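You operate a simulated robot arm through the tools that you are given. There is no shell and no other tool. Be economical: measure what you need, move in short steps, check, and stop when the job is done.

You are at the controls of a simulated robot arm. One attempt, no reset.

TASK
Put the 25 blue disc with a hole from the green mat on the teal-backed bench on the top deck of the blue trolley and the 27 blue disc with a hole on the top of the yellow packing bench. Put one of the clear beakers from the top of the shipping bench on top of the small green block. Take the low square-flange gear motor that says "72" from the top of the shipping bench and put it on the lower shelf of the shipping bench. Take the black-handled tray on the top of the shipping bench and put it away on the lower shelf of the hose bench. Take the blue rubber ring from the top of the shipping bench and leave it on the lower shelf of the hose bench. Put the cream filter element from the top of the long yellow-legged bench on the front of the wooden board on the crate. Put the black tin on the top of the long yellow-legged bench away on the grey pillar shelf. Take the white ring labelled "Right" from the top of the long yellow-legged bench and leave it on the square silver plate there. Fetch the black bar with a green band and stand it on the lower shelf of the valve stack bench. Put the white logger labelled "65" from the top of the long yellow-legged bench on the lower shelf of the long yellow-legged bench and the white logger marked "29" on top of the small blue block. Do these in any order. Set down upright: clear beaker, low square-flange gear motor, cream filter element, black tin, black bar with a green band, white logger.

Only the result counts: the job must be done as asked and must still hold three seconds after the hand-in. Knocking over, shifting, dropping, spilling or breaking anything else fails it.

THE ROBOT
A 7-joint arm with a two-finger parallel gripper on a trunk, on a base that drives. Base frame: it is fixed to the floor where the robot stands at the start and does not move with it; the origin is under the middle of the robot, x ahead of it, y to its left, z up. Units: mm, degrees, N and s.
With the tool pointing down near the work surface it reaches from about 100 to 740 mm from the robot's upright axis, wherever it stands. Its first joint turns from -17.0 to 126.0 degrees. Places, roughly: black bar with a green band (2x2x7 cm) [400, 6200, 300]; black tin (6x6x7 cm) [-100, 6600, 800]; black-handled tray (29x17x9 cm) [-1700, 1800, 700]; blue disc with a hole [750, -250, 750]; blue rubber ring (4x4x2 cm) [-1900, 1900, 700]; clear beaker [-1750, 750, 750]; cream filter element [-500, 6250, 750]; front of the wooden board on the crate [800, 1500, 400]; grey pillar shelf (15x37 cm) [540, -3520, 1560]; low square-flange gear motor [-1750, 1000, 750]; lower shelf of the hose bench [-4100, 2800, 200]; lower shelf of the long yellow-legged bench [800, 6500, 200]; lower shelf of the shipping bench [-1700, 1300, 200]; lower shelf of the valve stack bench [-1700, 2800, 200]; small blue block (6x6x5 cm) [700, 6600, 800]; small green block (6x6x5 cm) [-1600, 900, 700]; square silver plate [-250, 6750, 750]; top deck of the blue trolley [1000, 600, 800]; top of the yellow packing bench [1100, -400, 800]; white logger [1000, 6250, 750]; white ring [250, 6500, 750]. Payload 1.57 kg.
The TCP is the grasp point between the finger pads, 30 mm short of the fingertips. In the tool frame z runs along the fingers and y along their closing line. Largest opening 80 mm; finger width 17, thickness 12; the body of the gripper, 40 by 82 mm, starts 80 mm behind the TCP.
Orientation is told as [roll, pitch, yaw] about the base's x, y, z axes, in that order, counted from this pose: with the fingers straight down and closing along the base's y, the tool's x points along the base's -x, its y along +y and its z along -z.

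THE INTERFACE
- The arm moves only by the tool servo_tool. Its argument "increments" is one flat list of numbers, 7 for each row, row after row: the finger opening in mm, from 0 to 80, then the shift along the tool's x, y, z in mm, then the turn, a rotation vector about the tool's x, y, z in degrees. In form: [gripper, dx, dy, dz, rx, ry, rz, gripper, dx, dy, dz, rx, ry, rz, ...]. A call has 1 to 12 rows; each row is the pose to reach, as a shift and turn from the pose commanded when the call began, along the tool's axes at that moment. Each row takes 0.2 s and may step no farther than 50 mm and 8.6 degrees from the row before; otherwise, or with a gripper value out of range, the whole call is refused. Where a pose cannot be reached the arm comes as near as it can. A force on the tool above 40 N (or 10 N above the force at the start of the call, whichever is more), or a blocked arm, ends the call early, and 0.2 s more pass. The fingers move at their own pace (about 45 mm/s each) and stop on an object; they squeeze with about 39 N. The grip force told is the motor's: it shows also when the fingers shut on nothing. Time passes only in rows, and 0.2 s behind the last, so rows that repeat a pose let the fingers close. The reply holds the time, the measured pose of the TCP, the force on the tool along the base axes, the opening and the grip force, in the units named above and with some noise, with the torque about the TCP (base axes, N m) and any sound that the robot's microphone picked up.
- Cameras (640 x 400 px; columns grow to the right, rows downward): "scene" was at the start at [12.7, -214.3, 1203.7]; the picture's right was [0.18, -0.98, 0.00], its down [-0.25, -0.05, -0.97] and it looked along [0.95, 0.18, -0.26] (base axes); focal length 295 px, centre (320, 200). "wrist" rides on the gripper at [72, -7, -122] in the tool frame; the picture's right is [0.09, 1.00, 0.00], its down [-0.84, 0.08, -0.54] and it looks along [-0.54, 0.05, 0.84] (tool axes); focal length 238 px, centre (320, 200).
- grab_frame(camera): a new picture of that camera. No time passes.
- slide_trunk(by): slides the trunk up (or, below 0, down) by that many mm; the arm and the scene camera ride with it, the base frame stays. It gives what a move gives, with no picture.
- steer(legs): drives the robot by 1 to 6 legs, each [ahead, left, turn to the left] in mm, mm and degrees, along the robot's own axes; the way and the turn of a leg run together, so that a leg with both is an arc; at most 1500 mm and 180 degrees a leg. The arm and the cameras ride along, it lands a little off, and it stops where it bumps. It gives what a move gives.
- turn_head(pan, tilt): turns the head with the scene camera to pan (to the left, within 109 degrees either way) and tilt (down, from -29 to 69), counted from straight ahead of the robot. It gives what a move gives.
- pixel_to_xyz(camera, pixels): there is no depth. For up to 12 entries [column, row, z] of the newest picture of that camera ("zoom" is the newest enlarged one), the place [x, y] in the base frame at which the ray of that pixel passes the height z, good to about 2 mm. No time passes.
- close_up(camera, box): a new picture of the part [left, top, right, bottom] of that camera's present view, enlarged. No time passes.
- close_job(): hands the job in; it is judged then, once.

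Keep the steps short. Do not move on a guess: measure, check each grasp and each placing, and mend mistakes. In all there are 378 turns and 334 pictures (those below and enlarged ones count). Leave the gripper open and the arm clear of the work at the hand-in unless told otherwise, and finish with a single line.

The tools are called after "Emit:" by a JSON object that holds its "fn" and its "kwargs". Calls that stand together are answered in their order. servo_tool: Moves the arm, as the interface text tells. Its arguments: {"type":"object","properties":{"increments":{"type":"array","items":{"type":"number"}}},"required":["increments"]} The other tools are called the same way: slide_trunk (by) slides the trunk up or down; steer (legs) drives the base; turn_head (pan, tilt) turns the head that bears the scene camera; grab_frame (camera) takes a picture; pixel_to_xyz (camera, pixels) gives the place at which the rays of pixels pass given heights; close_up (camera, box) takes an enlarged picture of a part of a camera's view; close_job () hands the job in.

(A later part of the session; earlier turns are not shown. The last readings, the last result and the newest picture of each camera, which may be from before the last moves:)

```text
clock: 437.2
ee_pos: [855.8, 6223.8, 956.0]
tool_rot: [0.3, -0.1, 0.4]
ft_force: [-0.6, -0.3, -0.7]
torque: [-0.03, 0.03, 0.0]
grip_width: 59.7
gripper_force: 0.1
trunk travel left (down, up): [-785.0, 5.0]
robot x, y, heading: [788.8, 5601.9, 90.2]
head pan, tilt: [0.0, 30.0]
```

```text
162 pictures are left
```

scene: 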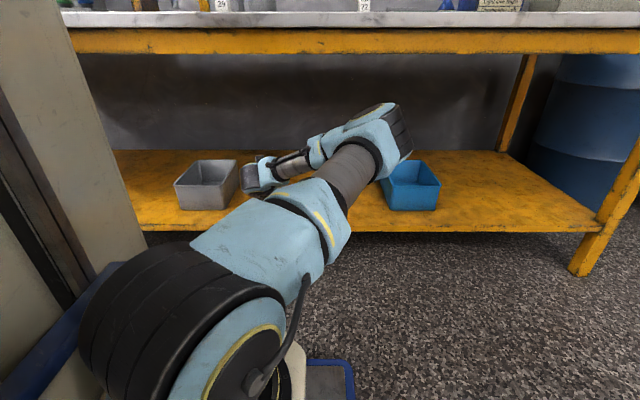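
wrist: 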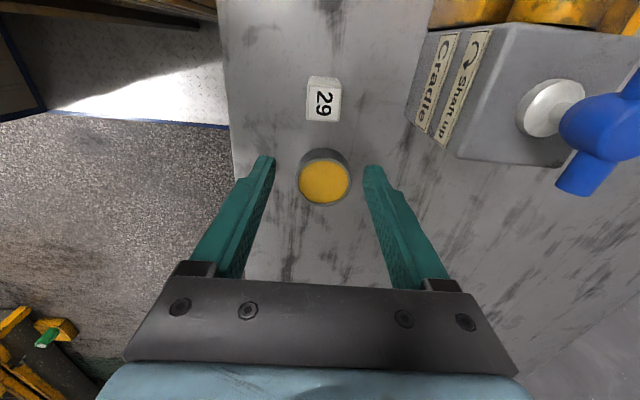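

Emit:
{"fn": "pixel_to_xyz", "kwargs": {"camera": "wrist", "pixels": [[308, 82, 843], [340, 80, 843], [307, 120, 843], [340, 120, 843], [324, 102, 843], [305, 76, 778], [324, 160, 825], [324, 205, 825], [325, 150, 778]]}}

Emit:
{"fn": "close_up", "kwargs": {"camera": "wrist", "box": [270, 60, 380, 220]}}

```text
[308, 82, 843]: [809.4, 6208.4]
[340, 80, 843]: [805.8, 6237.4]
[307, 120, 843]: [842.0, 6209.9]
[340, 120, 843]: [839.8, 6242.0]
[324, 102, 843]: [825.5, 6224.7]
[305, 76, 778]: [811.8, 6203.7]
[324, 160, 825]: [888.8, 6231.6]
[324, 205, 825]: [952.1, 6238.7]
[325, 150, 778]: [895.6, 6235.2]
```

```text
2.50 times, centred on (325, 140) of wrist
```

zoom: 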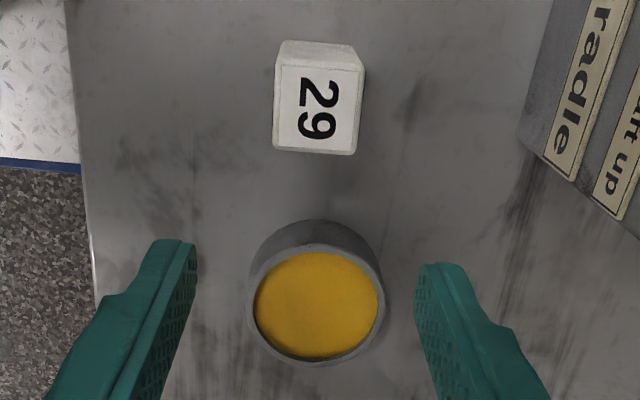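

There is a 47 mm gap beside logger 29 after all, so the tilted grip works. I return to the flipped, tilted pose (40° this time, for the block).

Emit:
{"fn": "steer", "kwargs": {"legs": [[-250, 0, 0]]}}

Emit:
{"fn": "servo_tool", "kwargs": {"increments": [60, 0, 0, 0, 0, 0, 8.5, 60, 0, 0, 0, 0, 0, 17, 60, 0, 0, 0, 0, 0, 25.5, 60, 0, 0, 0, 0, 0, 34, 60, 0, 0, 0, 0, 0, 42.5, 60, 0, 0, 0, 0, 0, 51, 60, 0, 0, 0, 0, 0, 59.5, 60, 0, 0, 0, 0, 0, 68, 60, 0, 0, 0, 0, 0, 76.5, 60, 0, 0, 0, 0, 0, 85, 60, 0, 0, 0, 0, 0, 89]}}

Emit:
{"fn": "servo_tool", "kwargs": {"increments": [60, 0, 0, 0, 0, 8.3, 0, 60, 0, 0, 0, 0, 16.6, 0, 60, 0, 0, 0, 0, 25, 0, 60, 0, 0, 0, 0, 33.3, 0, 60, 0, 0, 0, 0, 40, 0, 60, 0, 0, 0, 0, 40, 0]}}

Emit:
{"fn": "grab_frame", "kwargs": {"camera": "wrist"}}

```text
clock: 439.0
ee_pos: [855.6, 5975.3, 955.6]
tool_rot: [0.2, -0.1, 0.2]
ft_force: [0.5, -1.0, 0.7]
torque: [0.02, 0.01, -0.02]
grip_width: 60.1
gripper_force: 0.0
trunk travel left (down, up): [-785.0, 5.0]
robot x, y, heading: [794.5, 5353.4, 90.1]
head pan, tilt: [0.0, 30.0]
```

```text
clock: 441.4
ee_pos: [854.8, 5974.6, 955.3]
tool_rot: [0.2, 0.1, -88.9]
ft_force: [0.0, 0.2, -0.3]
torque: [0.0, 0.0, 0.02]
grip_width: 60.2
gripper_force: 0.1
trunk travel left (down, up): [-785.0, 5.0]
robot x, y, heading: [791.1, 5356.6, 90.2]
head pan, tilt: [0.0, 30.0]
```

```text
clock: 442.8
ee_pos: [854.5, 5974.4, 956.5]
tool_rot: [0.1, 40.3, -88.8]
ft_force: [-0.3, 0.4, -0.5]
torque: [-0.02, -0.02, -0.02]
grip_width: 59.6
gripper_force: 0.1
trunk travel left (down, up): [-785.0, 5.0]
robot x, y, heading: [792.5, 5352.8, 90.0]
head pan, tilt: [0.0, 30.0]
```

```text
160 pictures are left
```

wrist: 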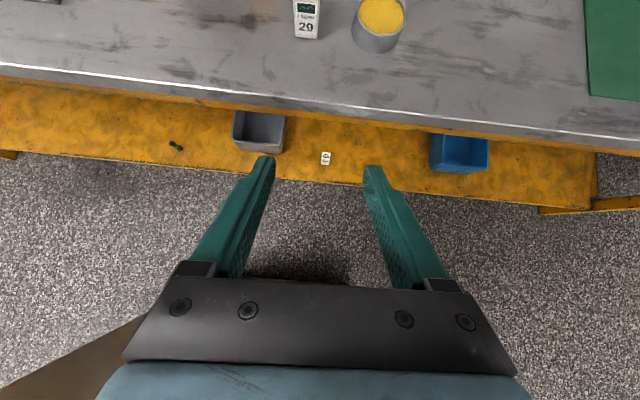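

Drive to position over logger 29.

Emit:
{"fn": "steer", "kwargs": {"legs": [[225, 31, 0]]}}

Emit:
{"fn": "slide_trunk", "kwargs": {"by": -80}}

Emit:
{"fn": "grab_frame", "kwargs": {"camera": "wrist"}}

```text
clock: 444.5
ee_pos: [824.0, 6199.8, 956.9]
tool_rot: [0.1, 40.1, -88.9]
ft_force: [-0.3, 0.8, -0.9]
torque: [-0.01, 0.0, 0.01]
grip_width: 60.1
gripper_force: 0.1
trunk travel left (down, up): [-785.0, 5.0]
robot x, y, heading: [757.9, 5579.2, 90.1]
head pan, tilt: [0.0, 30.0]
```

```text
clock: 445.7
ee_pos: [825.7, 6200.5, 876.5]
tool_rot: [0.1, 40.1, -88.8]
ft_force: [-0.3, -0.8, 0.0]
torque: [-0.01, 0.0, -0.02]
grip_width: 60.1
gripper_force: 0.0
trunk travel left (down, up): [-705.0, 85.0]
robot x, y, heading: [756.9, 5581.0, 90.3]
head pan, tilt: [0.0, 30.0]
```

```text
159 pictures are left
```

wrist: 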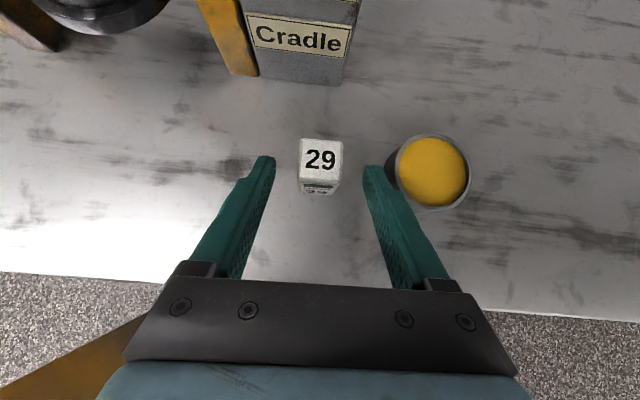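

Emit:
{"fn": "servo_tool", "kwargs": {"increments": [58, -6, 0, 20, 0, 0, 0, 58, -14, 0, 40, 0, 0, 0, 58, -17, 0, 45, 0, 0, 0]}}

Emit:
{"fn": "grab_frame", "kwargs": {"camera": "wrist"}}

```text
clock: 446.5
ee_pos: [822.9, 6216.1, 829.6]
tool_rot: [0.2, 40.3, -88.8]
ft_force: [-0.3, -0.4, -0.7]
torque: [0.03, 0.04, -0.03]
grip_width: 58.1
gripper_force: 0.0
trunk travel left (down, up): [-705.0, 85.0]
robot x, y, heading: [760.4, 5581.6, 90.0]
head pan, tilt: [0.0, 30.0]
```

```text
158 pictures are left
```

wrist: 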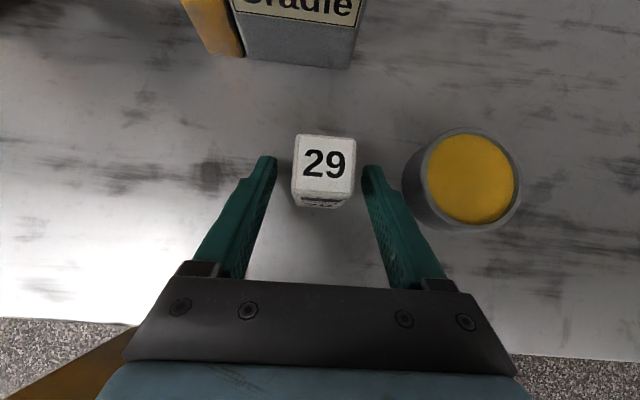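

Advance 8 mm, then close firmly.

Emit:
{"fn": "servo_tool", "kwargs": {"increments": [58, 6, 0.5, 5, 0, 0, 0, 40, 6, 0.5, 5, 0, 0, 0, 10, 6, 0.5, 5, 0, 0, 0, 10, 6, 0.5, 5, 0, 0, 0, 10, 6, 0.5, 5, 0, 0, 0]}}

Emit:
{"fn": "slide_trunk", "kwargs": {"by": 85}}

Emit:
{"fn": "grab_frame", "kwargs": {"camera": "wrist"}}

```text
clock: 447.7
ee_pos: [823.5, 6224.2, 831.6]
tool_rot: [0.2, 40.2, -88.8]
ft_force: [0.5, -0.2, -0.4]
torque: [-0.01, -0.01, 0.01]
grip_width: 30.3
gripper_force: 33.7
trunk travel left (down, up): [-705.0, 85.0]
robot x, y, heading: [757.3, 5580.9, 90.0]
head pan, tilt: [0.0, 30.0]
```

```text
clock: 448.9
ee_pos: [824.7, 6223.8, 915.0]
tool_rot: [0.1, 40.2, -88.8]
ft_force: [0.4, 0.1, -0.7]
torque: [0.03, -0.02, 0.0]
grip_width: 30.2
gripper_force: 39.2
trunk travel left (down, up): [-790.0, 0.0]
robot x, y, heading: [758.9, 5577.4, 90.2]
head pan, tilt: [0.0, 30.0]
```

```text
157 pictures are left
```

wrist: 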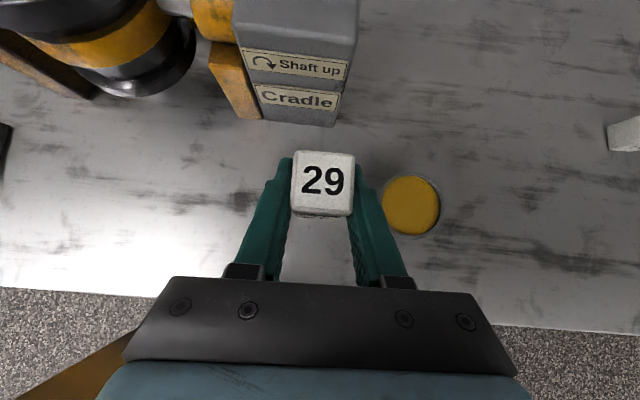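

Logger 29 gripped. I raise the arm 100 mm, strafe left 110 and look at the block behind the cradle.

Emit:
{"fn": "servo_tool", "kwargs": {"increments": [10, 21, 0, -25.5, 0, 0, 0, 10, 43, 0, -51, 0, 0, 0, 10, 64, 0, -76.6, 0, 0, 0]}}

Emit:
{"fn": "steer", "kwargs": {"legs": [[0, 105, 0]]}}

Emit:
{"fn": "grab_frame", "kwargs": {"camera": "wrist"}}

```text
clock: 449.7
ee_pos: [825.2, 6222.8, 1014.6]
tool_rot: [0.1, 40.1, -88.7]
ft_force: [-0.6, 0.1, -1.4]
torque: [0.0, 0.02, -0.05]
grip_width: 30.1
gripper_force: 38.9
trunk travel left (down, up): [-790.0, 0.0]
robot x, y, heading: [760.7, 5579.7, 90.0]
head pan, tilt: [0.0, 30.0]
```

```text
clock: 450.9
ee_pos: [718.6, 6223.5, 1014.4]
tool_rot: [0.1, 40.2, -88.7]
ft_force: [-0.9, -0.1, -0.6]
torque: [0.0, 0.02, -0.01]
grip_width: 30.5
gripper_force: 38.7
trunk travel left (down, up): [-790.0, 0.0]
robot x, y, heading: [652.8, 5581.3, 90.1]
head pan, tilt: [0.0, 30.0]
```

```text
156 pictures are left
```

wrist: 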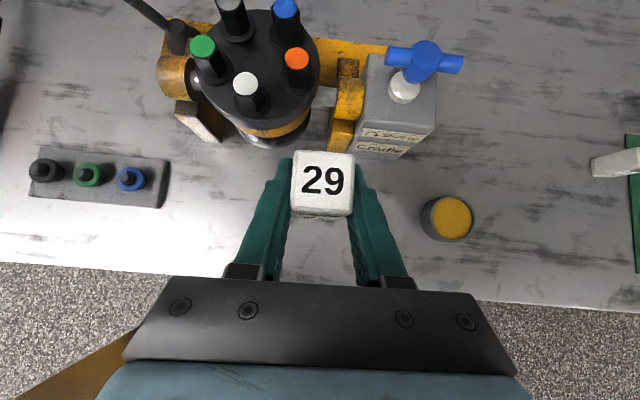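

Emit:
{"fn": "pixel_to_xyz", "kwargs": {"camera": "wrist", "pixels": [[246, 83, 880], [246, 83, 920], [246, 83, 950], [425, 57, 880], [425, 57, 920], [425, 57, 950], [287, 8, 900], [297, 60, 900]]}}

```text
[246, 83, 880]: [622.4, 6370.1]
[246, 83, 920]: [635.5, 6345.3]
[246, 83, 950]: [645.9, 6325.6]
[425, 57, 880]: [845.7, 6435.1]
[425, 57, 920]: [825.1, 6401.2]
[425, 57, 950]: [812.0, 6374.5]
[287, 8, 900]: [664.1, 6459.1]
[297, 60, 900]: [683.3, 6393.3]
```

Triangulating again: the cradle's knobs reach z≈980, and the block is near (707, 6630). I raise to z≈1080, then drive forward 135 and look.

Emit:
{"fn": "servo_tool", "kwargs": {"increments": [10, 21, -5, -25.5, 0, 0, 0, 10, 45, -9, -53, 0, 0, 0]}}

Emit:
{"fn": "steer", "kwargs": {"legs": [[135, 0, 0]]}}

Emit:
{"fn": "grab_frame", "kwargs": {"camera": "wrist"}}

Emit:
{"fn": "turn_head", "kwargs": {"pan": 20, "tilt": 20}}

Emit:
{"fn": "grab_frame", "kwargs": {"camera": "scene"}}

```text
clock: 451.5
ee_pos: [708.2, 6223.9, 1084.0]
tool_rot: [0.1, 40.2, -88.8]
ft_force: [-0.5, 0.7, -0.3]
torque: [0.0, 0.05, 0.01]
grip_width: 30.4
gripper_force: 39.0
trunk travel left (down, up): [-790.0, 0.0]
robot x, y, heading: [650.1, 5580.2, 90.1]
head pan, tilt: [0.0, 30.0]
```

```text
clock: 452.8
ee_pos: [709.7, 6359.5, 1083.6]
tool_rot: [0.2, 40.3, -88.8]
ft_force: [-0.7, 0.4, -0.3]
torque: [0.05, -0.01, 0.01]
grip_width: 30.3
gripper_force: 38.9
trunk travel left (down, up): [-790.0, 0.0]
robot x, y, heading: [653.0, 5714.3, 89.9]
head pan, tilt: [0.0, 30.0]
```

```text
155 pictures are left
```

wrist: 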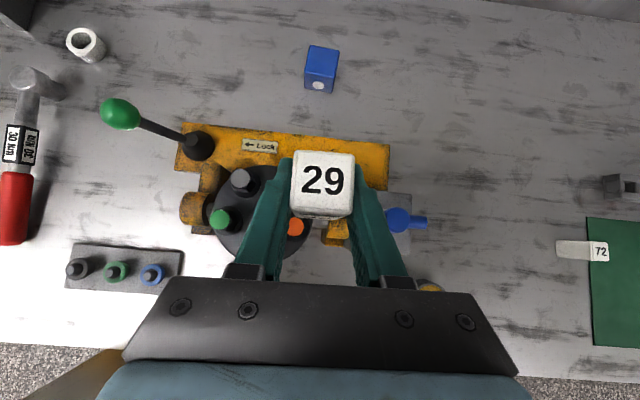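

```text
clock: 453.6
ee_pos: [709.1, 6357.4, 1085.1]
tool_rot: [0.0, 40.2, -88.9]
ft_force: [-0.5, -0.3, 0.2]
torque: [0.0, 0.03, -0.01]
grip_width: 30.1
gripper_force: 39.0
trunk travel left (down, up): [-790.0, 0.0]
robot x, y, heading: [653.4, 5714.0, 89.6]
head pan, tilt: [20.0, 20.0]
```

```text
154 pictures are left
```

scene: 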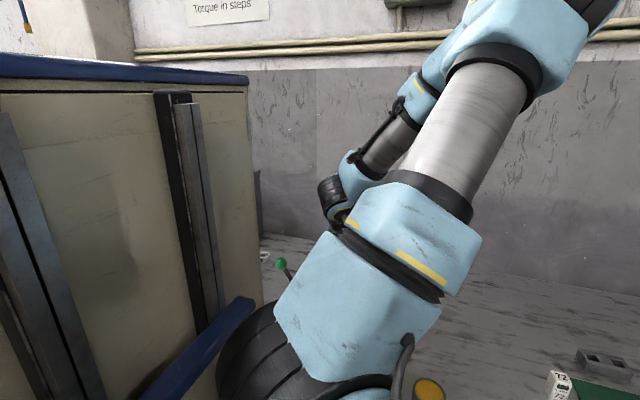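

Clear view of the blue block at (320, 68). I zoom and measure it.

Emit:
{"fn": "close_up", "kwargs": {"camera": "wrist", "box": [280, 30, 360, 110]}}

Emit:
{"fn": "pixel_to_xyz", "kwargs": {"camera": "wrist", "pixels": [[308, 46, 828], [339, 48, 828], [333, 81, 828], [306, 78, 828], [333, 93, 778], [306, 89, 778], [321, 62, 828], [190, 145, 850], [390, 145, 800]]}}

```text
5.00 times, centred on (320, 70) of wrist
```

zoom: 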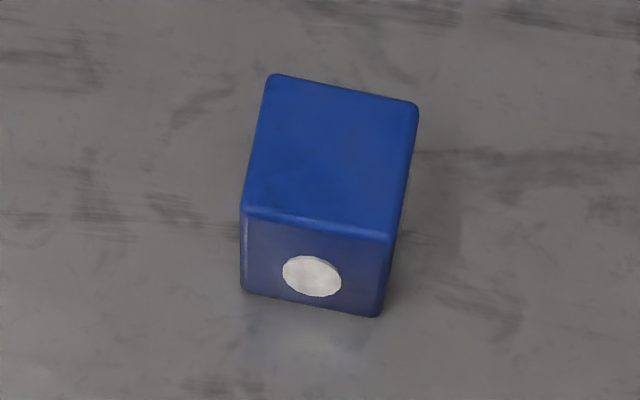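

```text
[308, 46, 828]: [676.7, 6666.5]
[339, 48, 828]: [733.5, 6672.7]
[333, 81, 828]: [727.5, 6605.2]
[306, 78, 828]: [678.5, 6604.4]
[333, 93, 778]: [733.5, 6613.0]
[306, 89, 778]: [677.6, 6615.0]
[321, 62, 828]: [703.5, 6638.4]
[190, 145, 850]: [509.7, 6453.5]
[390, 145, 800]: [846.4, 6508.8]
```

Block top centre (704, 6641), z 828. I extend forward 270 mm at height and see whether it reaches.

Emit:
{"fn": "servo_tool", "kwargs": {"increments": [10, 34.5, -1, 29, 0, 0, 0, 10, 69, -2, 58, 0, 0, 0, 10, 103, -3, 87, 0, 0, 0, 10, 138, -4, 116, 0, 0, 0, 10, 172, -5, 145, 0, 0, 0, 10, 207, -5, 174, 0, 0, 0]}}

Emit:
{"fn": "grab_frame", "kwargs": {"camera": "wrist"}}

```text
clock: 455.0
ee_pos: [699.5, 6627.2, 1084.6]
tool_rot: [0.1, 40.2, -89.0]
ft_force: [0.5, -0.6, -0.2]
torque: [0.01, 0.01, -0.01]
grip_width: 30.3
gripper_force: 39.6
trunk travel left (down, up): [-790.0, 0.0]
robot x, y, heading: [656.6, 5716.6, 90.0]
head pan, tilt: [20.0, 20.0]
```

```text
152 pictures are left
```

wrist: 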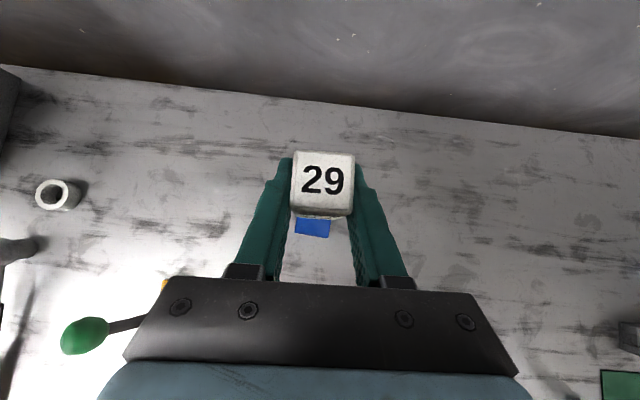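

It reaches. I correct 14 mm forward / 5 mm right, lower the trunk by 140, and check.

Emit:
{"fn": "servo_tool", "kwargs": {"increments": [10, 10.5, 4.5, 9, 0, 0, 0]}}

Emit:
{"fn": "slide_trunk", "kwargs": {"by": -140}}

Emit:
{"fn": "grab_frame", "kwargs": {"camera": "wrist"}}

Emit:
{"fn": "grab_frame", "kwargs": {"camera": "scene"}}

```text
clock: 455.4
ee_pos: [703.0, 6643.0, 1085.2]
tool_rot: [0.0, 40.2, -89.0]
ft_force: [-0.1, 0.2, 0.0]
torque: [0.0, 0.01, -0.01]
grip_width: 30.3
gripper_force: 38.9
trunk travel left (down, up): [-790.0, 0.0]
robot x, y, heading: [655.4, 5718.4, 90.1]
head pan, tilt: [20.0, 20.0]
```

```text
clock: 457.1
ee_pos: [702.4, 6643.1, 946.0]
tool_rot: [0.0, 40.2, -88.9]
ft_force: [-0.2, -0.1, -1.1]
torque: [0.02, 0.01, -0.03]
grip_width: 30.2
gripper_force: 39.0
trunk travel left (down, up): [-650.0, 140.0]
robot x, y, heading: [655.3, 5714.4, 89.9]
head pan, tilt: [20.0, 20.0]
```

```text
151 pictures are left
```

wrist: 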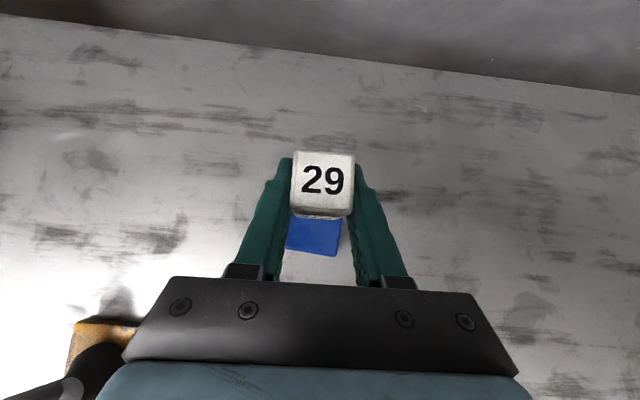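

```text
150 pictures are left
```

scene: 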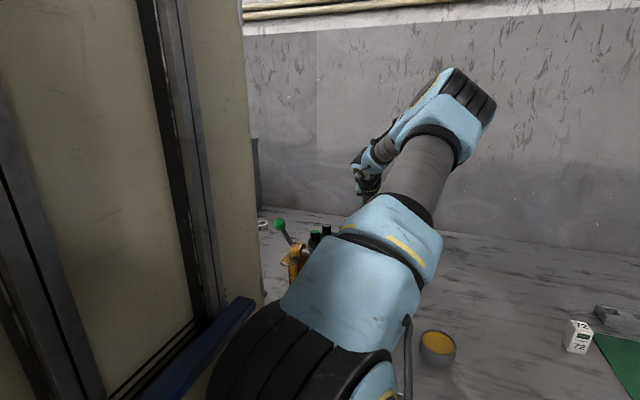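

Emit:
{"fn": "pixel_to_xyz", "kwargs": {"camera": "wrist", "pixels": [[287, 248, 828], [336, 256, 828], [342, 222, 828], [291, 218, 828]]}}

```text
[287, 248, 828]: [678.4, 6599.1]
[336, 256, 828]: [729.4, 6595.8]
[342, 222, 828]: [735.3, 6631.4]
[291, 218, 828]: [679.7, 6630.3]
```

Block centre is nearer (706, 6631). I correct and lower: trunk 45, then guarded steps.

Emit:
{"fn": "servo_tool", "kwargs": {"increments": [10, -8, 3, -7, 0, 0, 0]}}

Emit:
{"fn": "slide_trunk", "kwargs": {"by": -50}}

Emit:
{"fn": "close_up", "kwargs": {"camera": "wrist", "box": [240, 140, 400, 290]}}

```text
clock: 457.5
ee_pos: [706.1, 6632.3, 945.7]
tool_rot: [0.1, 40.1, -88.9]
ft_force: [0.4, 0.1, -0.6]
torque: [0.0, -0.05, 0.0]
grip_width: 30.3
gripper_force: 39.0
trunk travel left (down, up): [-650.0, 140.0]
robot x, y, heading: [657.3, 5714.8, 90.1]
head pan, tilt: [20.0, 20.0]
```

```text
clock: 458.4
ee_pos: [706.2, 6631.1, 897.1]
tool_rot: [0.1, 40.2, -88.9]
ft_force: [0.1, -0.5, -1.2]
torque: [-0.02, 0.01, -0.02]
grip_width: 30.1
gripper_force: 39.0
trunk travel left (down, up): [-600.0, 190.0]
robot x, y, heading: [652.2, 5713.2, 90.1]
head pan, tilt: [20.0, 20.0]
```

```text
2.67 times, centred on (320, 215) of wrist
```

zoom: 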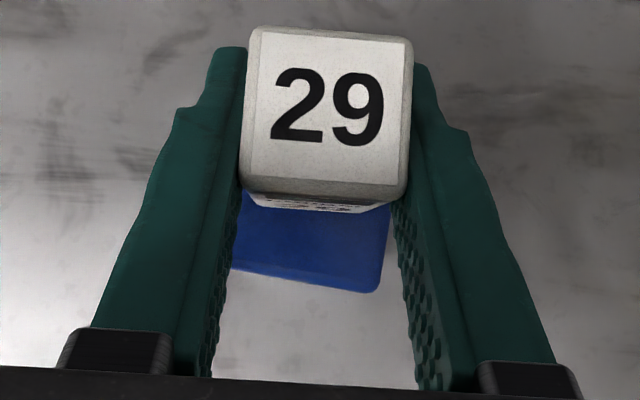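

Emit:
{"fn": "pixel_to_xyz", "kwargs": {"camera": "zoom", "pixels": [[320, 212, 843], [240, 271, 828], [370, 292, 828], [385, 205, 828], [250, 195, 843], [385, 207, 843]]}}

```text
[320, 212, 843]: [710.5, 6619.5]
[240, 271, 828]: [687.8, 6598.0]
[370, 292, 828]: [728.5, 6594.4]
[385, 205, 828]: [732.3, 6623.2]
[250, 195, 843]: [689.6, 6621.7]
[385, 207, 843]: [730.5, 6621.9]
```

Logger is ~11 mm too far back; I correct and lower to contact.

Emit:
{"fn": "servo_tool", "kwargs": {"increments": [10, -8.4, -3, -7, 0, 0, 0, 10, -13.5, -3, -0.9, 0, 0, 0, 10, -15.5, -3, 1.4, 0, 0, 0, 10, -17.4, -3, 3.7, 0, 0, 0, 10, -19.3, -3, 6, 0, 0, 0, 10, -21.3, -3, 8.3, 0, 0, 0]}}

Emit:
{"fn": "close_up", "kwargs": {"camera": "wrist", "box": [240, 140, 400, 290]}}

```text
clock: 459.8
ee_pos: [703.1, 6622.0, 879.8]
tool_rot: [0.2, 40.6, -88.9]
ft_force: [2.5, -4.8, 24.2]
torque: [-0.34, 0.07, 0.04]
grip_width: 30.3
gripper_force: 38.8
trunk travel left (down, up): [-600.0, 190.0]
robot x, y, heading: [654.1, 5712.6, 89.8]
head pan, tilt: [20.0, 20.0]
```

```text
2.67 times, centred on (320, 215) of wrist
```

zoom: 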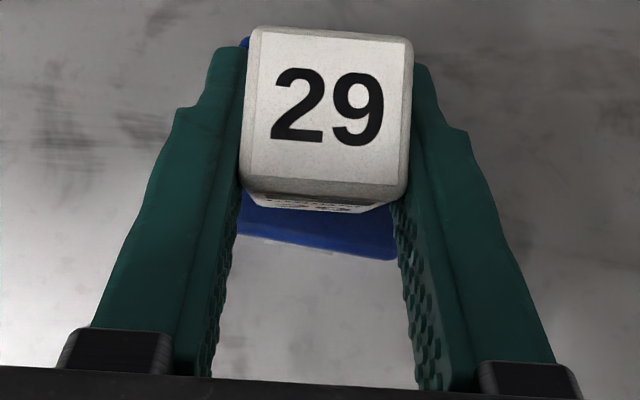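

In contact and centred. Ease, release, and rise with the trunk.

Emit:
{"fn": "servo_tool", "kwargs": {"increments": [10, 0.7, 0, -0.8, 0, -0.4, 0, 34, 0.7, 0, -0.8, 0, -0.4, 0, 56, 0.7, 0, -0.8, 0, -0.4, 0, 56, 0.7, 0, -0.8, 0, -0.4, 0, 56, 0.7, 0, -0.8, 0, -0.4, 0]}}

Emit:
{"fn": "slide_trunk", "kwargs": {"by": 190}}

Emit:
{"fn": "grab_frame", "kwargs": {"camera": "wrist"}}

```text
clock: 461.0
ee_pos: [704.1, 6621.6, 878.4]
tool_rot: [0.1, 39.9, -89.0]
ft_force: [8.2, 1.8, 23.6]
torque: [0.35, 0.11, -0.14]
grip_width: 48.5
gripper_force: 0.1
trunk travel left (down, up): [-600.0, 190.0]
robot x, y, heading: [652.1, 5717.0, 90.0]
head pan, tilt: [20.0, 20.0]
```

```text
clock: 463.1
ee_pos: [703.6, 6622.1, 1066.4]
tool_rot: [0.1, 39.9, -89.0]
ft_force: [-0.3, -0.2, 0.2]
torque: [-0.02, 0.0, 0.0]
grip_width: 56.1
gripper_force: 0.1
trunk travel left (down, up): [-790.0, 0.0]
robot x, y, heading: [652.6, 5715.3, 89.7]
head pan, tilt: [20.0, 20.0]
```

```text
147 pictures are left
```

wrist: 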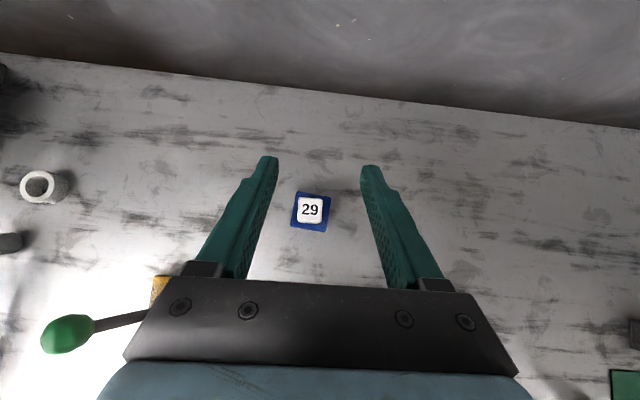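

Logger 29 sits centred on the blue block. I back away, then go left to view the white rings and the silver plate.

Emit:
{"fn": "steer", "kwargs": {"legs": [[-300, 0, 0], [0, 600, 0]]}}

Emit:
{"fn": "grab_frame", "kwargs": {"camera": "wrist"}}

Emit:
{"fn": "turn_head", "kwargs": {"pan": -10, "tilt": 30}}

Emit:
{"fn": "grab_frame", "kwargs": {"camera": "scene"}}

```text
clock: 468.1
ee_pos: [112.4, 6326.2, 1066.8]
tool_rot: [0.1, 39.8, -89.3]
ft_force: [0.1, -1.2, -0.7]
torque: [0.01, 0.0, -0.03]
grip_width: 55.8
gripper_force: 0.1
trunk travel left (down, up): [-790.0, 0.0]
robot x, y, heading: [57.9, 5422.6, 89.3]
head pan, tilt: [20.0, 20.0]
```

```text
146 pictures are left
```

wrist: 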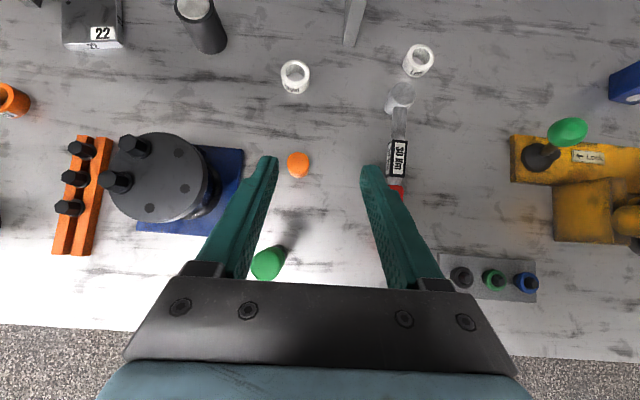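

```text
clock: 469.0
ee_pos: [111.7, 6325.1, 1067.0]
tool_rot: [0.1, 40.0, -89.3]
ft_force: [-0.3, -0.4, 0.2]
torque: [0.0, 0.04, 0.02]
grip_width: 56.1
gripper_force: 0.0
trunk travel left (down, up): [-790.0, 0.0]
robot x, y, heading: [57.9, 5420.6, 89.4]
head pan, tilt: [-10.0, 30.0]
```

```text
145 pictures are left
```

scene: 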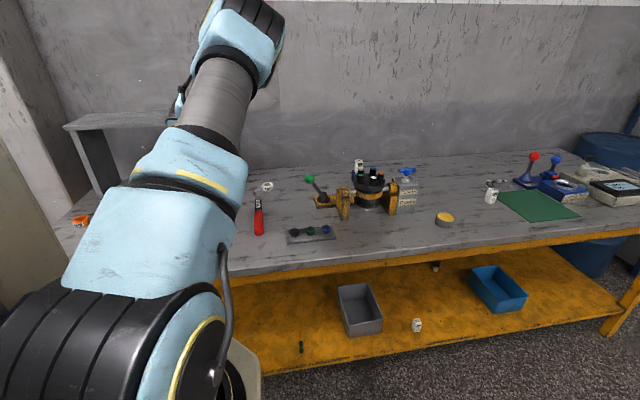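

Emit:
{"fn": "close_up", "kwargs": {"camera": "wrist", "box": [260, 30, 460, 130]}}

Emit:
{"fn": "close_up", "kwargs": {"camera": "wrist", "box": [0, 0, 280, 140]}}

Emit:
{"fn": "pixel_to_xyz", "kwargs": {"camera": "wrist", "pixels": [[295, 70, 800], [418, 55, 800], [205, 5, 845], [212, 45, 778], [95, 25, 800]]}}

```text
3.20 times, centred on (360, 80) of wrist
```

zoom: 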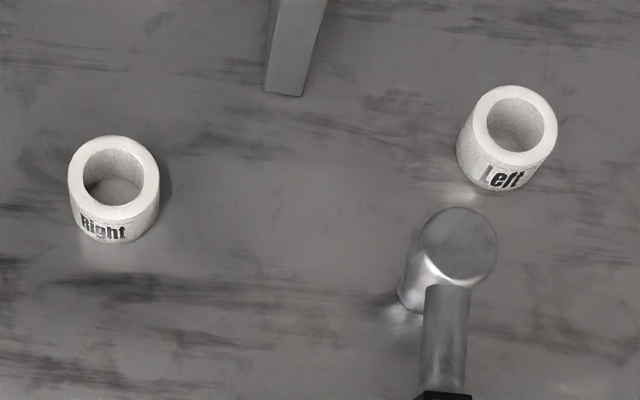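

```text
2.29 times, centred on (140, 70) of wrist
```

zoom: 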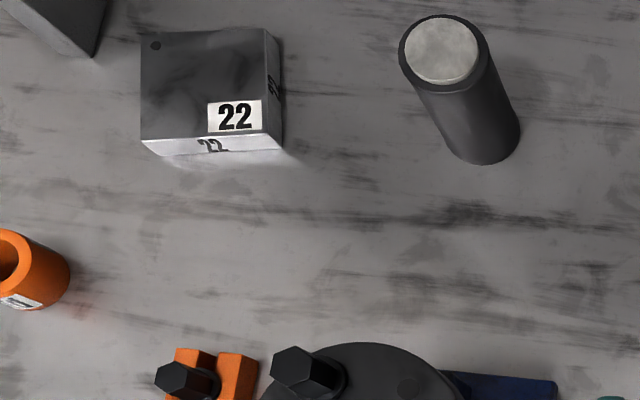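

```text
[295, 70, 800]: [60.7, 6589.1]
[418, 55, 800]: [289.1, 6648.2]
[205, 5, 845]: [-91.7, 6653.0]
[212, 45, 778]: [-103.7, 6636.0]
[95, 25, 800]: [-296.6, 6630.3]
```

"Right" is the left ring at about (60, 6590). I look for the silver plate near (-250, 6750): drive left 330 and view.

Emit:
{"fn": "steer", "kwargs": {"legs": [[0, 330, 0.7]]}}

Emit:
{"fn": "grab_frame", "kwargs": {"camera": "wrist"}}

Emit:
{"fn": "turn_head", "kwargs": {"pan": -5, "tilt": 25}}

Emit:
{"fn": "grab_frame", "kwargs": {"camera": "scene"}}

```text
clock: 471.2
ee_pos: [-226.2, 6325.6, 1066.2]
tool_rot: [0.1, 39.7, -88.7]
ft_force: [-0.6, 0.3, -0.3]
torque: [0.0, -0.01, -0.01]
grip_width: 56.0
gripper_force: 0.1
trunk travel left (down, up): [-790.0, 0.0]
robot x, y, heading: [-270.3, 5420.1, 90.5]
head pan, tilt: [-10.0, 30.0]
```

```text
142 pictures are left
```

wrist: 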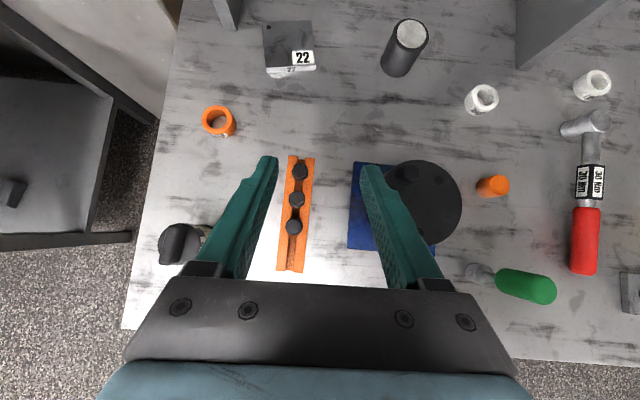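

```text
clock: 471.9
ee_pos: [-225.2, 6326.7, 1068.0]
tool_rot: [0.1, 39.8, -88.6]
ft_force: [-0.3, 0.0, 0.0]
torque: [0.0, 0.03, 0.0]
grip_width: 56.0
gripper_force: 0.0
trunk travel left (down, up): [-790.0, 0.0]
robot x, y, heading: [-267.4, 5422.9, 90.5]
head pan, tilt: [-5.0, 25.0]
```

```text
141 pictures are left
```

scene: 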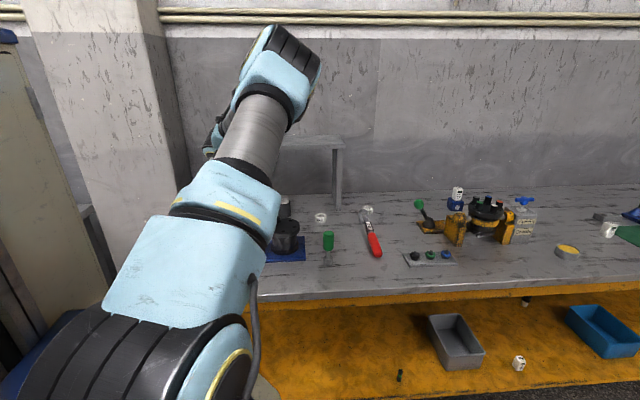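

Emit:
{"fn": "close_up", "kwargs": {"camera": "wrist", "box": [240, 0, 440, 100]}}

Emit:
{"fn": "close_up", "kwargs": {"camera": "wrist", "box": [140, 90, 260, 280]}}

Emit:
{"fn": "pixel_to_xyz", "kwargs": {"camera": "wrist", "pixels": [[264, 23, 800], [310, 21, 800], [313, 66, 800], [268, 70, 800], [409, 33, 845], [398, 65, 778], [481, 95, 802], [180, 240, 840]]}}

```text
3.20 times, centred on (340, 50) of wrist
```

zoom: 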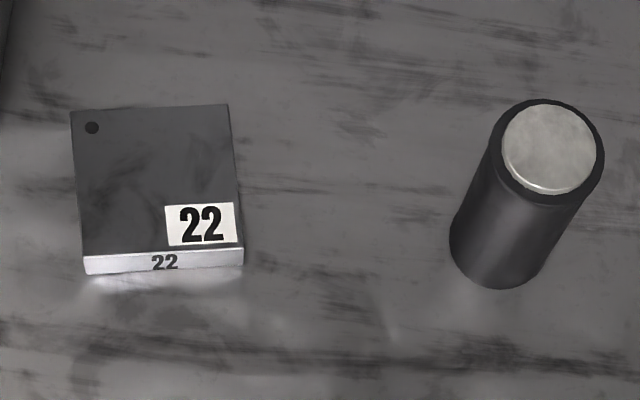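

```text
2.11 times, centred on (200, 185) of wrist
```

zoom: 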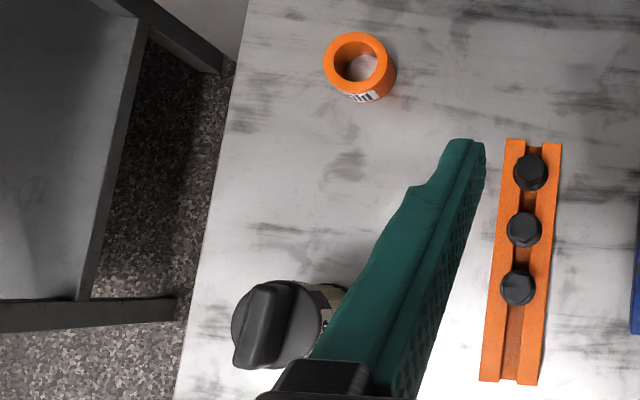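

```text
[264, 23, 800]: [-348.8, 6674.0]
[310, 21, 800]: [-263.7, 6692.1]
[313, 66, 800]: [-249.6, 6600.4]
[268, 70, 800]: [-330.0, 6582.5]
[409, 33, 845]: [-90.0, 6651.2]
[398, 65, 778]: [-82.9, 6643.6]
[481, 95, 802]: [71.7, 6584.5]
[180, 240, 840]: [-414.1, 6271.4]
```

The "22" piece looks like a square silver plate, but I want to check beneath the stand too. I tilt the tool 25° further up to look.

Emit:
{"fn": "servo_tool", "kwargs": {"increments": [56, 0, 0, 0, 0, 8.3, 0, 56, 0, 0, 0, 0, 16.6, 0, 56, 0, 0, 0, 0, 25, 0]}}

Emit:
{"fn": "grab_frame", "kwargs": {"camera": "wrist"}}

```text
clock: 472.7
ee_pos: [-226.3, 6325.9, 1066.4]
tool_rot: [0.1, 65.0, -88.6]
ft_force: [-0.4, 0.3, 0.9]
torque: [0.0, 0.0, -0.01]
grip_width: 56.0
gripper_force: 0.0
trunk travel left (down, up): [-790.0, 0.0]
robot x, y, heading: [-270.9, 5422.9, 90.4]
head pan, tilt: [-5.0, 25.0]
```

```text
138 pictures are left
```

wrist: 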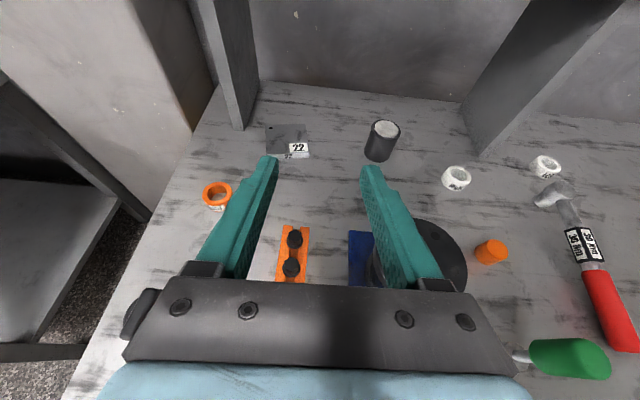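

Only the "22" plate is there. I measure the legs of the stand, plate, tin and ring from this view.

Emit:
{"fn": "pixel_to_xyz", "kwargs": {"camera": "wrist", "pixels": [[242, 130, 778], [487, 156, 778], [266, 126, 795], [305, 124, 795], [308, 156, 795], [268, 153, 795], [386, 127, 848], [455, 172, 800], [380, 160, 778]]}}

Emit:
{"fn": "close_up", "kwargs": {"camera": "wrist", "box": [200, 90, 420, 220]}}

```text
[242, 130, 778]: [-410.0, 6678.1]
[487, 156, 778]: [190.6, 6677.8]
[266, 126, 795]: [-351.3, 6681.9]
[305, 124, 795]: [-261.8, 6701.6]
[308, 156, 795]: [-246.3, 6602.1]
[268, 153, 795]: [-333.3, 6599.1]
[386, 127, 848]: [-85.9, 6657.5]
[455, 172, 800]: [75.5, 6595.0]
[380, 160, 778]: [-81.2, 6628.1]
```

```text
2.91 times, centred on (310, 155) of wrist
```

zoom: 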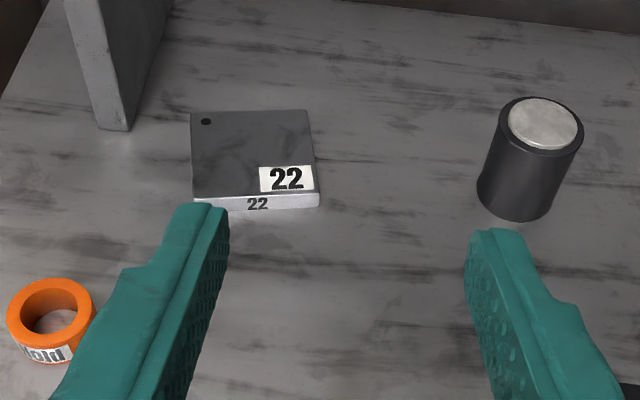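

Plate centre (-297, 6645), top ≈795; stand legs behind y=6678. Now fetch ring "Right" at (73, 6588): tilt back to 50°, move over.

Emit:
{"fn": "servo_tool", "kwargs": {"increments": [65, 0, 0, 0, 0, -7.5, 0, 65, 0, 0, 0, 0, -15, 0]}}

Emit:
{"fn": "steer", "kwargs": {"legs": [[0, -298, -0.4], [215, 0, 0]]}}

Emit:
{"fn": "slide_trunk", "kwargs": {"by": -160}}

Emit:
{"fn": "grab_frame", "kwargs": {"camera": "wrist"}}

```text
clock: 473.3
ee_pos: [-226.3, 6326.4, 1066.3]
tool_rot: [0.2, 49.8, -88.5]
ft_force: [0.0, 0.4, -0.1]
torque: [0.0, -0.01, 0.01]
grip_width: 65.2
gripper_force: 0.0
trunk travel left (down, up): [-790.0, 0.0]
robot x, y, heading: [-267.0, 5421.1, 90.6]
head pan, tilt: [-5.0, 25.0]
```

```text
clock: 476.6
ee_pos: [81.4, 6542.6, 1067.5]
tool_rot: [0.2, 49.8, -89.1]
ft_force: [0.3, -0.2, 0.3]
torque: [-0.01, 0.01, -0.03]
grip_width: 65.0
gripper_force: 0.0
trunk travel left (down, up): [-790.0, 0.0]
robot x, y, heading: [26.2, 5637.0, 89.6]
head pan, tilt: [-5.0, 25.0]
```

```text
clock: 478.4
ee_pos: [82.1, 6541.6, 905.7]
tool_rot: [0.1, 49.8, -89.2]
ft_force: [-0.5, 0.5, -1.2]
torque: [-0.02, -0.03, -0.01]
grip_width: 64.9
gripper_force: 0.0
trunk travel left (down, up): [-630.0, 160.0]
robot x, y, heading: [28.4, 5640.5, 89.6]
head pan, tilt: [-5.0, 25.0]
```

```text
136 pictures are left
```

wrist: 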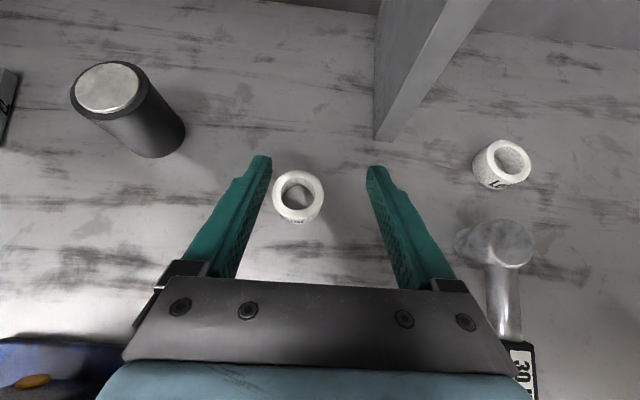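

Emit:
{"fn": "pixel_to_xyz", "kwargs": {"camera": "wrist", "pixels": [[297, 191, 805], [297, 191, 812], [272, 192, 808], [323, 192, 808], [297, 220, 778], [390, 140, 778]]}}

Emit:
{"fn": "close_up", "kwargs": {"camera": "wrist", "box": [250, 150, 350, 240]}}

```text
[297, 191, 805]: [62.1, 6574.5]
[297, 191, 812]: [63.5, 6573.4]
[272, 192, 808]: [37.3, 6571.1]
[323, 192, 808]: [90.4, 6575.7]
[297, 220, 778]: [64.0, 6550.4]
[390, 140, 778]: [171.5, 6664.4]
```

```text
4.44 times, centred on (300, 195) of wrist
```

zoom: 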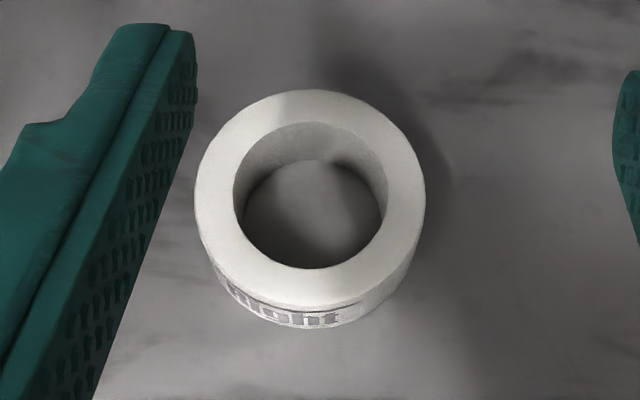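

Ring centre (64, 6573), top 812, 52 mm wide. Descend and grip.

Emit:
{"fn": "servo_tool", "kwargs": {"increments": [72, 5, -9, 12, 0, 0, 0, 72, 0, -18, 30, 0, 0, 0, 72, -23, -18, 49, 0, 0, 0, 72, -40, -18, 63, 0, 0, 0, 72, -44, -18, 67, 0, 0, 0]}}

Emit:
{"fn": "grab_frame", "kwargs": {"camera": "wrist"}}

```text
clock: 479.6
ee_pos: [63.4, 6564.5, 831.0]
tool_rot: [0.2, 49.9, -89.0]
ft_force: [0.0, 0.2, 0.1]
torque: [0.02, 0.0, -0.03]
grip_width: 71.9
gripper_force: 0.1
trunk travel left (down, up): [-630.0, 160.0]
robot x, y, heading: [29.5, 5635.9, 89.8]
head pan, tilt: [-5.0, 25.0]
```

```text
134 pictures are left
```

wrist: 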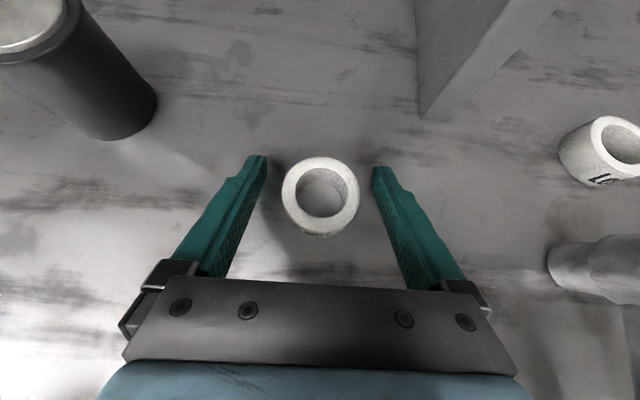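

Well centred. Close and lift.

Emit:
{"fn": "servo_tool", "kwargs": {"increments": [60, -3, 0, 3, 0, 0, 0, 40, -3, 0, 3, 0, 0, 0, 30, -3, 0, 3, 0, 0, 0, 30, -3, 0, 3, 0, 0, 0, 30, -3, 0, 3, 0, 0, 0]}}

Emit:
{"fn": "slide_trunk", "kwargs": {"by": 160}}

Emit:
{"fn": "grab_frame", "kwargs": {"camera": "wrist"}}

```text
clock: 480.8
ee_pos: [64.5, 6564.6, 826.1]
tool_rot: [0.2, 49.8, -89.1]
ft_force: [-0.4, 0.6, 0.3]
torque: [-0.01, 0.03, 0.01]
grip_width: 46.7
gripper_force: 38.8
trunk travel left (down, up): [-630.0, 160.0]
robot x, y, heading: [31.9, 5637.3, 89.8]
head pan, tilt: [-5.0, 25.0]
```

```text
clock: 482.6
ee_pos: [63.7, 6565.7, 986.5]
tool_rot: [0.2, 49.8, -89.1]
ft_force: [0.4, 0.2, 0.1]
torque: [-0.01, 0.0, -0.03]
grip_width: 46.4
gripper_force: 39.2
trunk travel left (down, up): [-790.0, 0.0]
robot x, y, heading: [29.5, 5636.2, 89.8]
head pan, tilt: [-5.0, 25.0]
```

```text
133 pictures are left
```

wrist: 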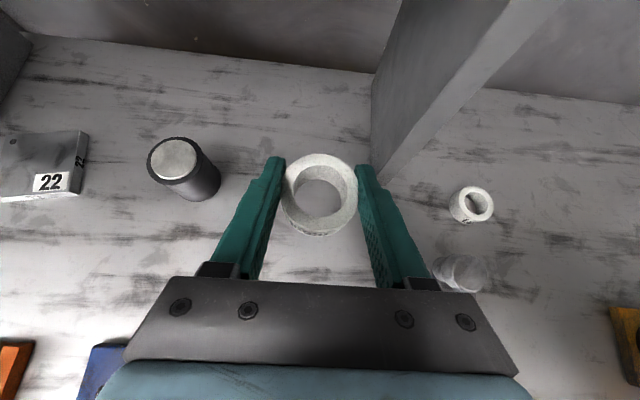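

Held. Strafe left 361 to the plate and check.

Emit:
{"fn": "steer", "kwargs": {"legs": [[50, 361, 0.2]]}}

Emit:
{"fn": "slide_trunk", "kwargs": {"by": -80}}

Emit:
{"fn": "grab_frame", "kwargs": {"camera": "wrist"}}

```text
clock: 485.0
ee_pos: [-300.1, 6618.2, 985.9]
tool_rot: [0.2, 49.7, -89.0]
ft_force: [0.2, -0.1, -0.3]
torque: [-0.02, 0.01, 0.01]
grip_width: 46.1
gripper_force: 38.7
trunk travel left (down, up): [-790.0, 0.0]
robot x, y, heading: [-335.5, 5688.2, 89.9]
head pan, tilt: [-5.0, 25.0]
```

```text
clock: 486.1
ee_pos: [-301.4, 6617.6, 906.4]
tool_rot: [0.2, 49.8, -89.0]
ft_force: [0.8, 0.3, 0.9]
torque: [0.03, 0.01, 0.02]
grip_width: 46.1
gripper_force: 38.8
trunk travel left (down, up): [-710.0, 80.0]
robot x, y, heading: [-334.9, 5687.6, 90.1]
head pan, tilt: [-5.0, 25.0]
```

```text
132 pictures are left
```

wrist: 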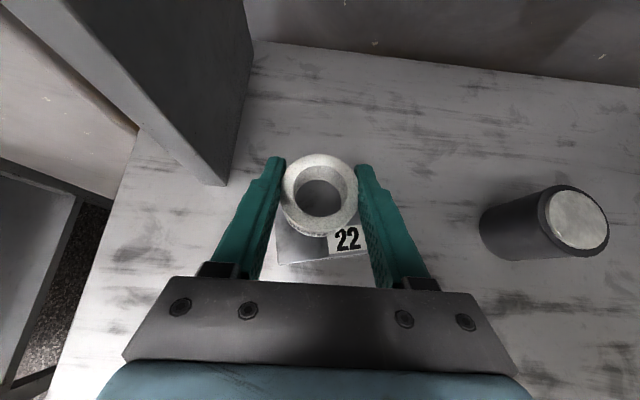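

Emit:
{"fn": "pixel_to_xyz", "kwargs": {"camera": "wrist", "pixels": [[275, 258, 793], [368, 250, 793], [320, 192, 830]]}}

Emit:
{"fn": "close_up", "kwargs": {"camera": "wrist", "box": [250, 150, 390, 280]}}

```text
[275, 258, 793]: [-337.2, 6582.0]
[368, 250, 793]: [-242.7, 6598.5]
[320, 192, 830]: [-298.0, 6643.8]
```

```text
3.08 times, centred on (320, 215) of wrist
```

zoom: 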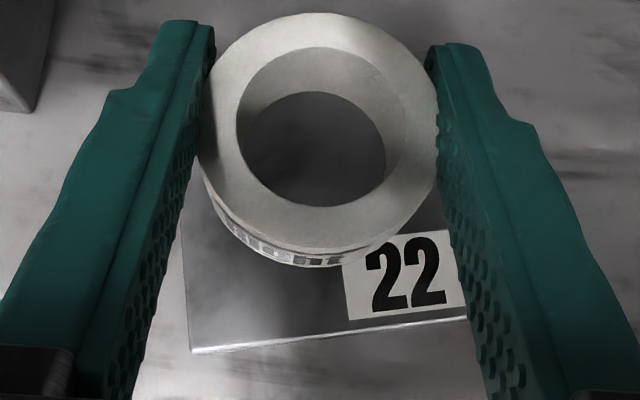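

Plate centre ≈(-297, 6633). Small shift, then lower to contact.

Emit:
{"fn": "servo_tool", "kwargs": {"increments": [30, -18, 3, 22, 0, 0, 0, 30, -34, 3, 36, 0, 0, 0, 30, -39, 3, 40, 0, 0, 0, 30, -42, 3, 43, 0, 0, 0, 30, -44.5, 3, 45, 0, 0, 0, 30, -47, 3, 47, 0, 0, 0, 30, -49, 3, 49, 0, 0, 0, 30, -51, 3, 51, 0, 0, 0]}}

Emit:
{"fn": "grab_frame", "kwargs": {"camera": "wrist"}}

```text
clock: 487.9
ee_pos: [-298.2, 6623.5, 841.4]
tool_rot: [0.2, 50.3, -88.9]
ft_force: [4.5, -11.4, 37.0]
torque: [-0.45, 0.28, 0.17]
grip_width: 46.0
gripper_force: 39.2
trunk travel left (down, up): [-710.0, 80.0]
robot x, y, heading: [-335.1, 5686.5, 90.1]
head pan, tilt: [-5.0, 25.0]
```

```text
130 pictures are left
```

wrist: 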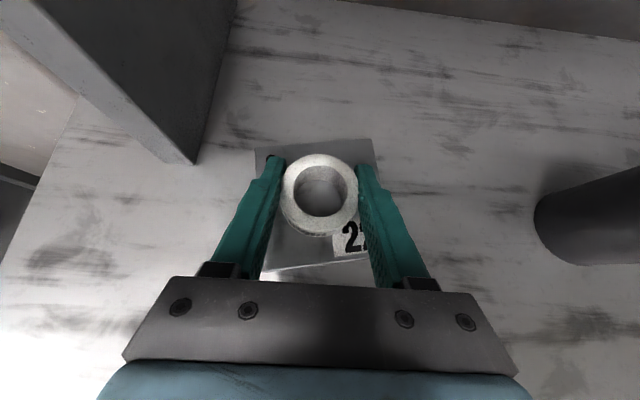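

On the plate. Ease 2 mm, open, rise.

Emit:
{"fn": "servo_tool", "kwargs": {"increments": [30, 1.5, 0, -1.3, 0, -0.4, 0, 55, 1.5, 0, -1.3, 0, -0.4, 0, 66, 1.5, 0, -1.3, 0, -0.4, 0, 66, 1.5, 0, -1.3, 0, -0.4, 0]}}

Emit:
{"fn": "slide_trunk", "kwargs": {"by": 80}}

Emit:
{"fn": "grab_frame", "kwargs": {"camera": "wrist"}}

```text
clock: 488.9
ee_pos: [-294.7, 6624.2, 840.6]
tool_rot: [0.4, 49.8, -89.1]
ft_force: [14.6, 2.5, 36.1]
torque: [0.66, 0.71, -0.39]
grip_width: 55.7
gripper_force: 0.1
trunk travel left (down, up): [-710.0, 80.0]
robot x, y, heading: [-334.7, 5692.3, 89.9]
head pan, tilt: [-5.0, 25.0]
```

```text
clock: 490.1
ee_pos: [-298.2, 6622.1, 916.3]
tool_rot: [0.2, 49.4, -88.8]
ft_force: [-0.4, 0.1, 0.0]
torque: [0.01, -0.01, 0.01]
grip_width: 66.2
gripper_force: 0.1
trunk travel left (down, up): [-790.0, 0.0]
robot x, y, heading: [-332.3, 5689.4, 89.8]
head pan, tilt: [-5.0, 25.0]
```

```text
129 pictures are left
```

wrist: 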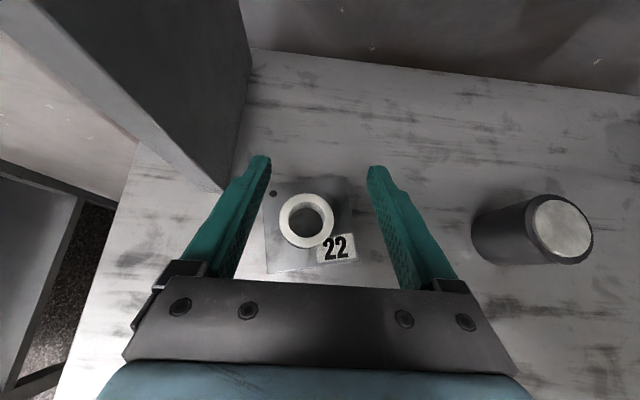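

I check whether the plate shifted.

Emit:
{"fn": "close_up", "kwargs": {"camera": "wrist", "box": [240, 160, 380, 290]}}

Emit:
{"fn": "pixel_to_xyz", "kwargs": {"camera": "zoom", "pixels": [[80, 335, 793], [355, 300, 793], [330, 55, 793], [85, 75, 793], [200, 185, 825]]}}

```text
3.08 times, centred on (310, 225) of wrist
```

zoom: 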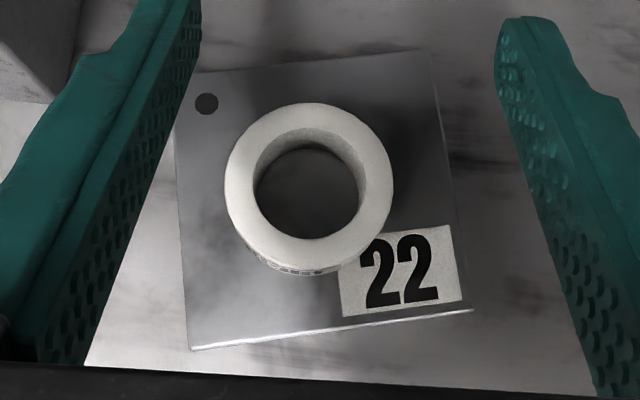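

```text
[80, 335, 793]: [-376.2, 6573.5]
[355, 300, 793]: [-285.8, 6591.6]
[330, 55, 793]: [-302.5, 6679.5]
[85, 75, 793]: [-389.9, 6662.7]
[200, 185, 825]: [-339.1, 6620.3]
```

Emit:
{"fn": "pixel_to_xyz", "kwargs": {"camera": "zoom", "pixels": [[193, 347, 793], [470, 308, 793], [430, 52, 793], [175, 72, 793], [308, 185, 825]]}}

```text
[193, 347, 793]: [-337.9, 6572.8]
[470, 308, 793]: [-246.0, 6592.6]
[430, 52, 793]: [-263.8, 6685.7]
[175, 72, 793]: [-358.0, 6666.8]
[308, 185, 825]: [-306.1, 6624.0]
```

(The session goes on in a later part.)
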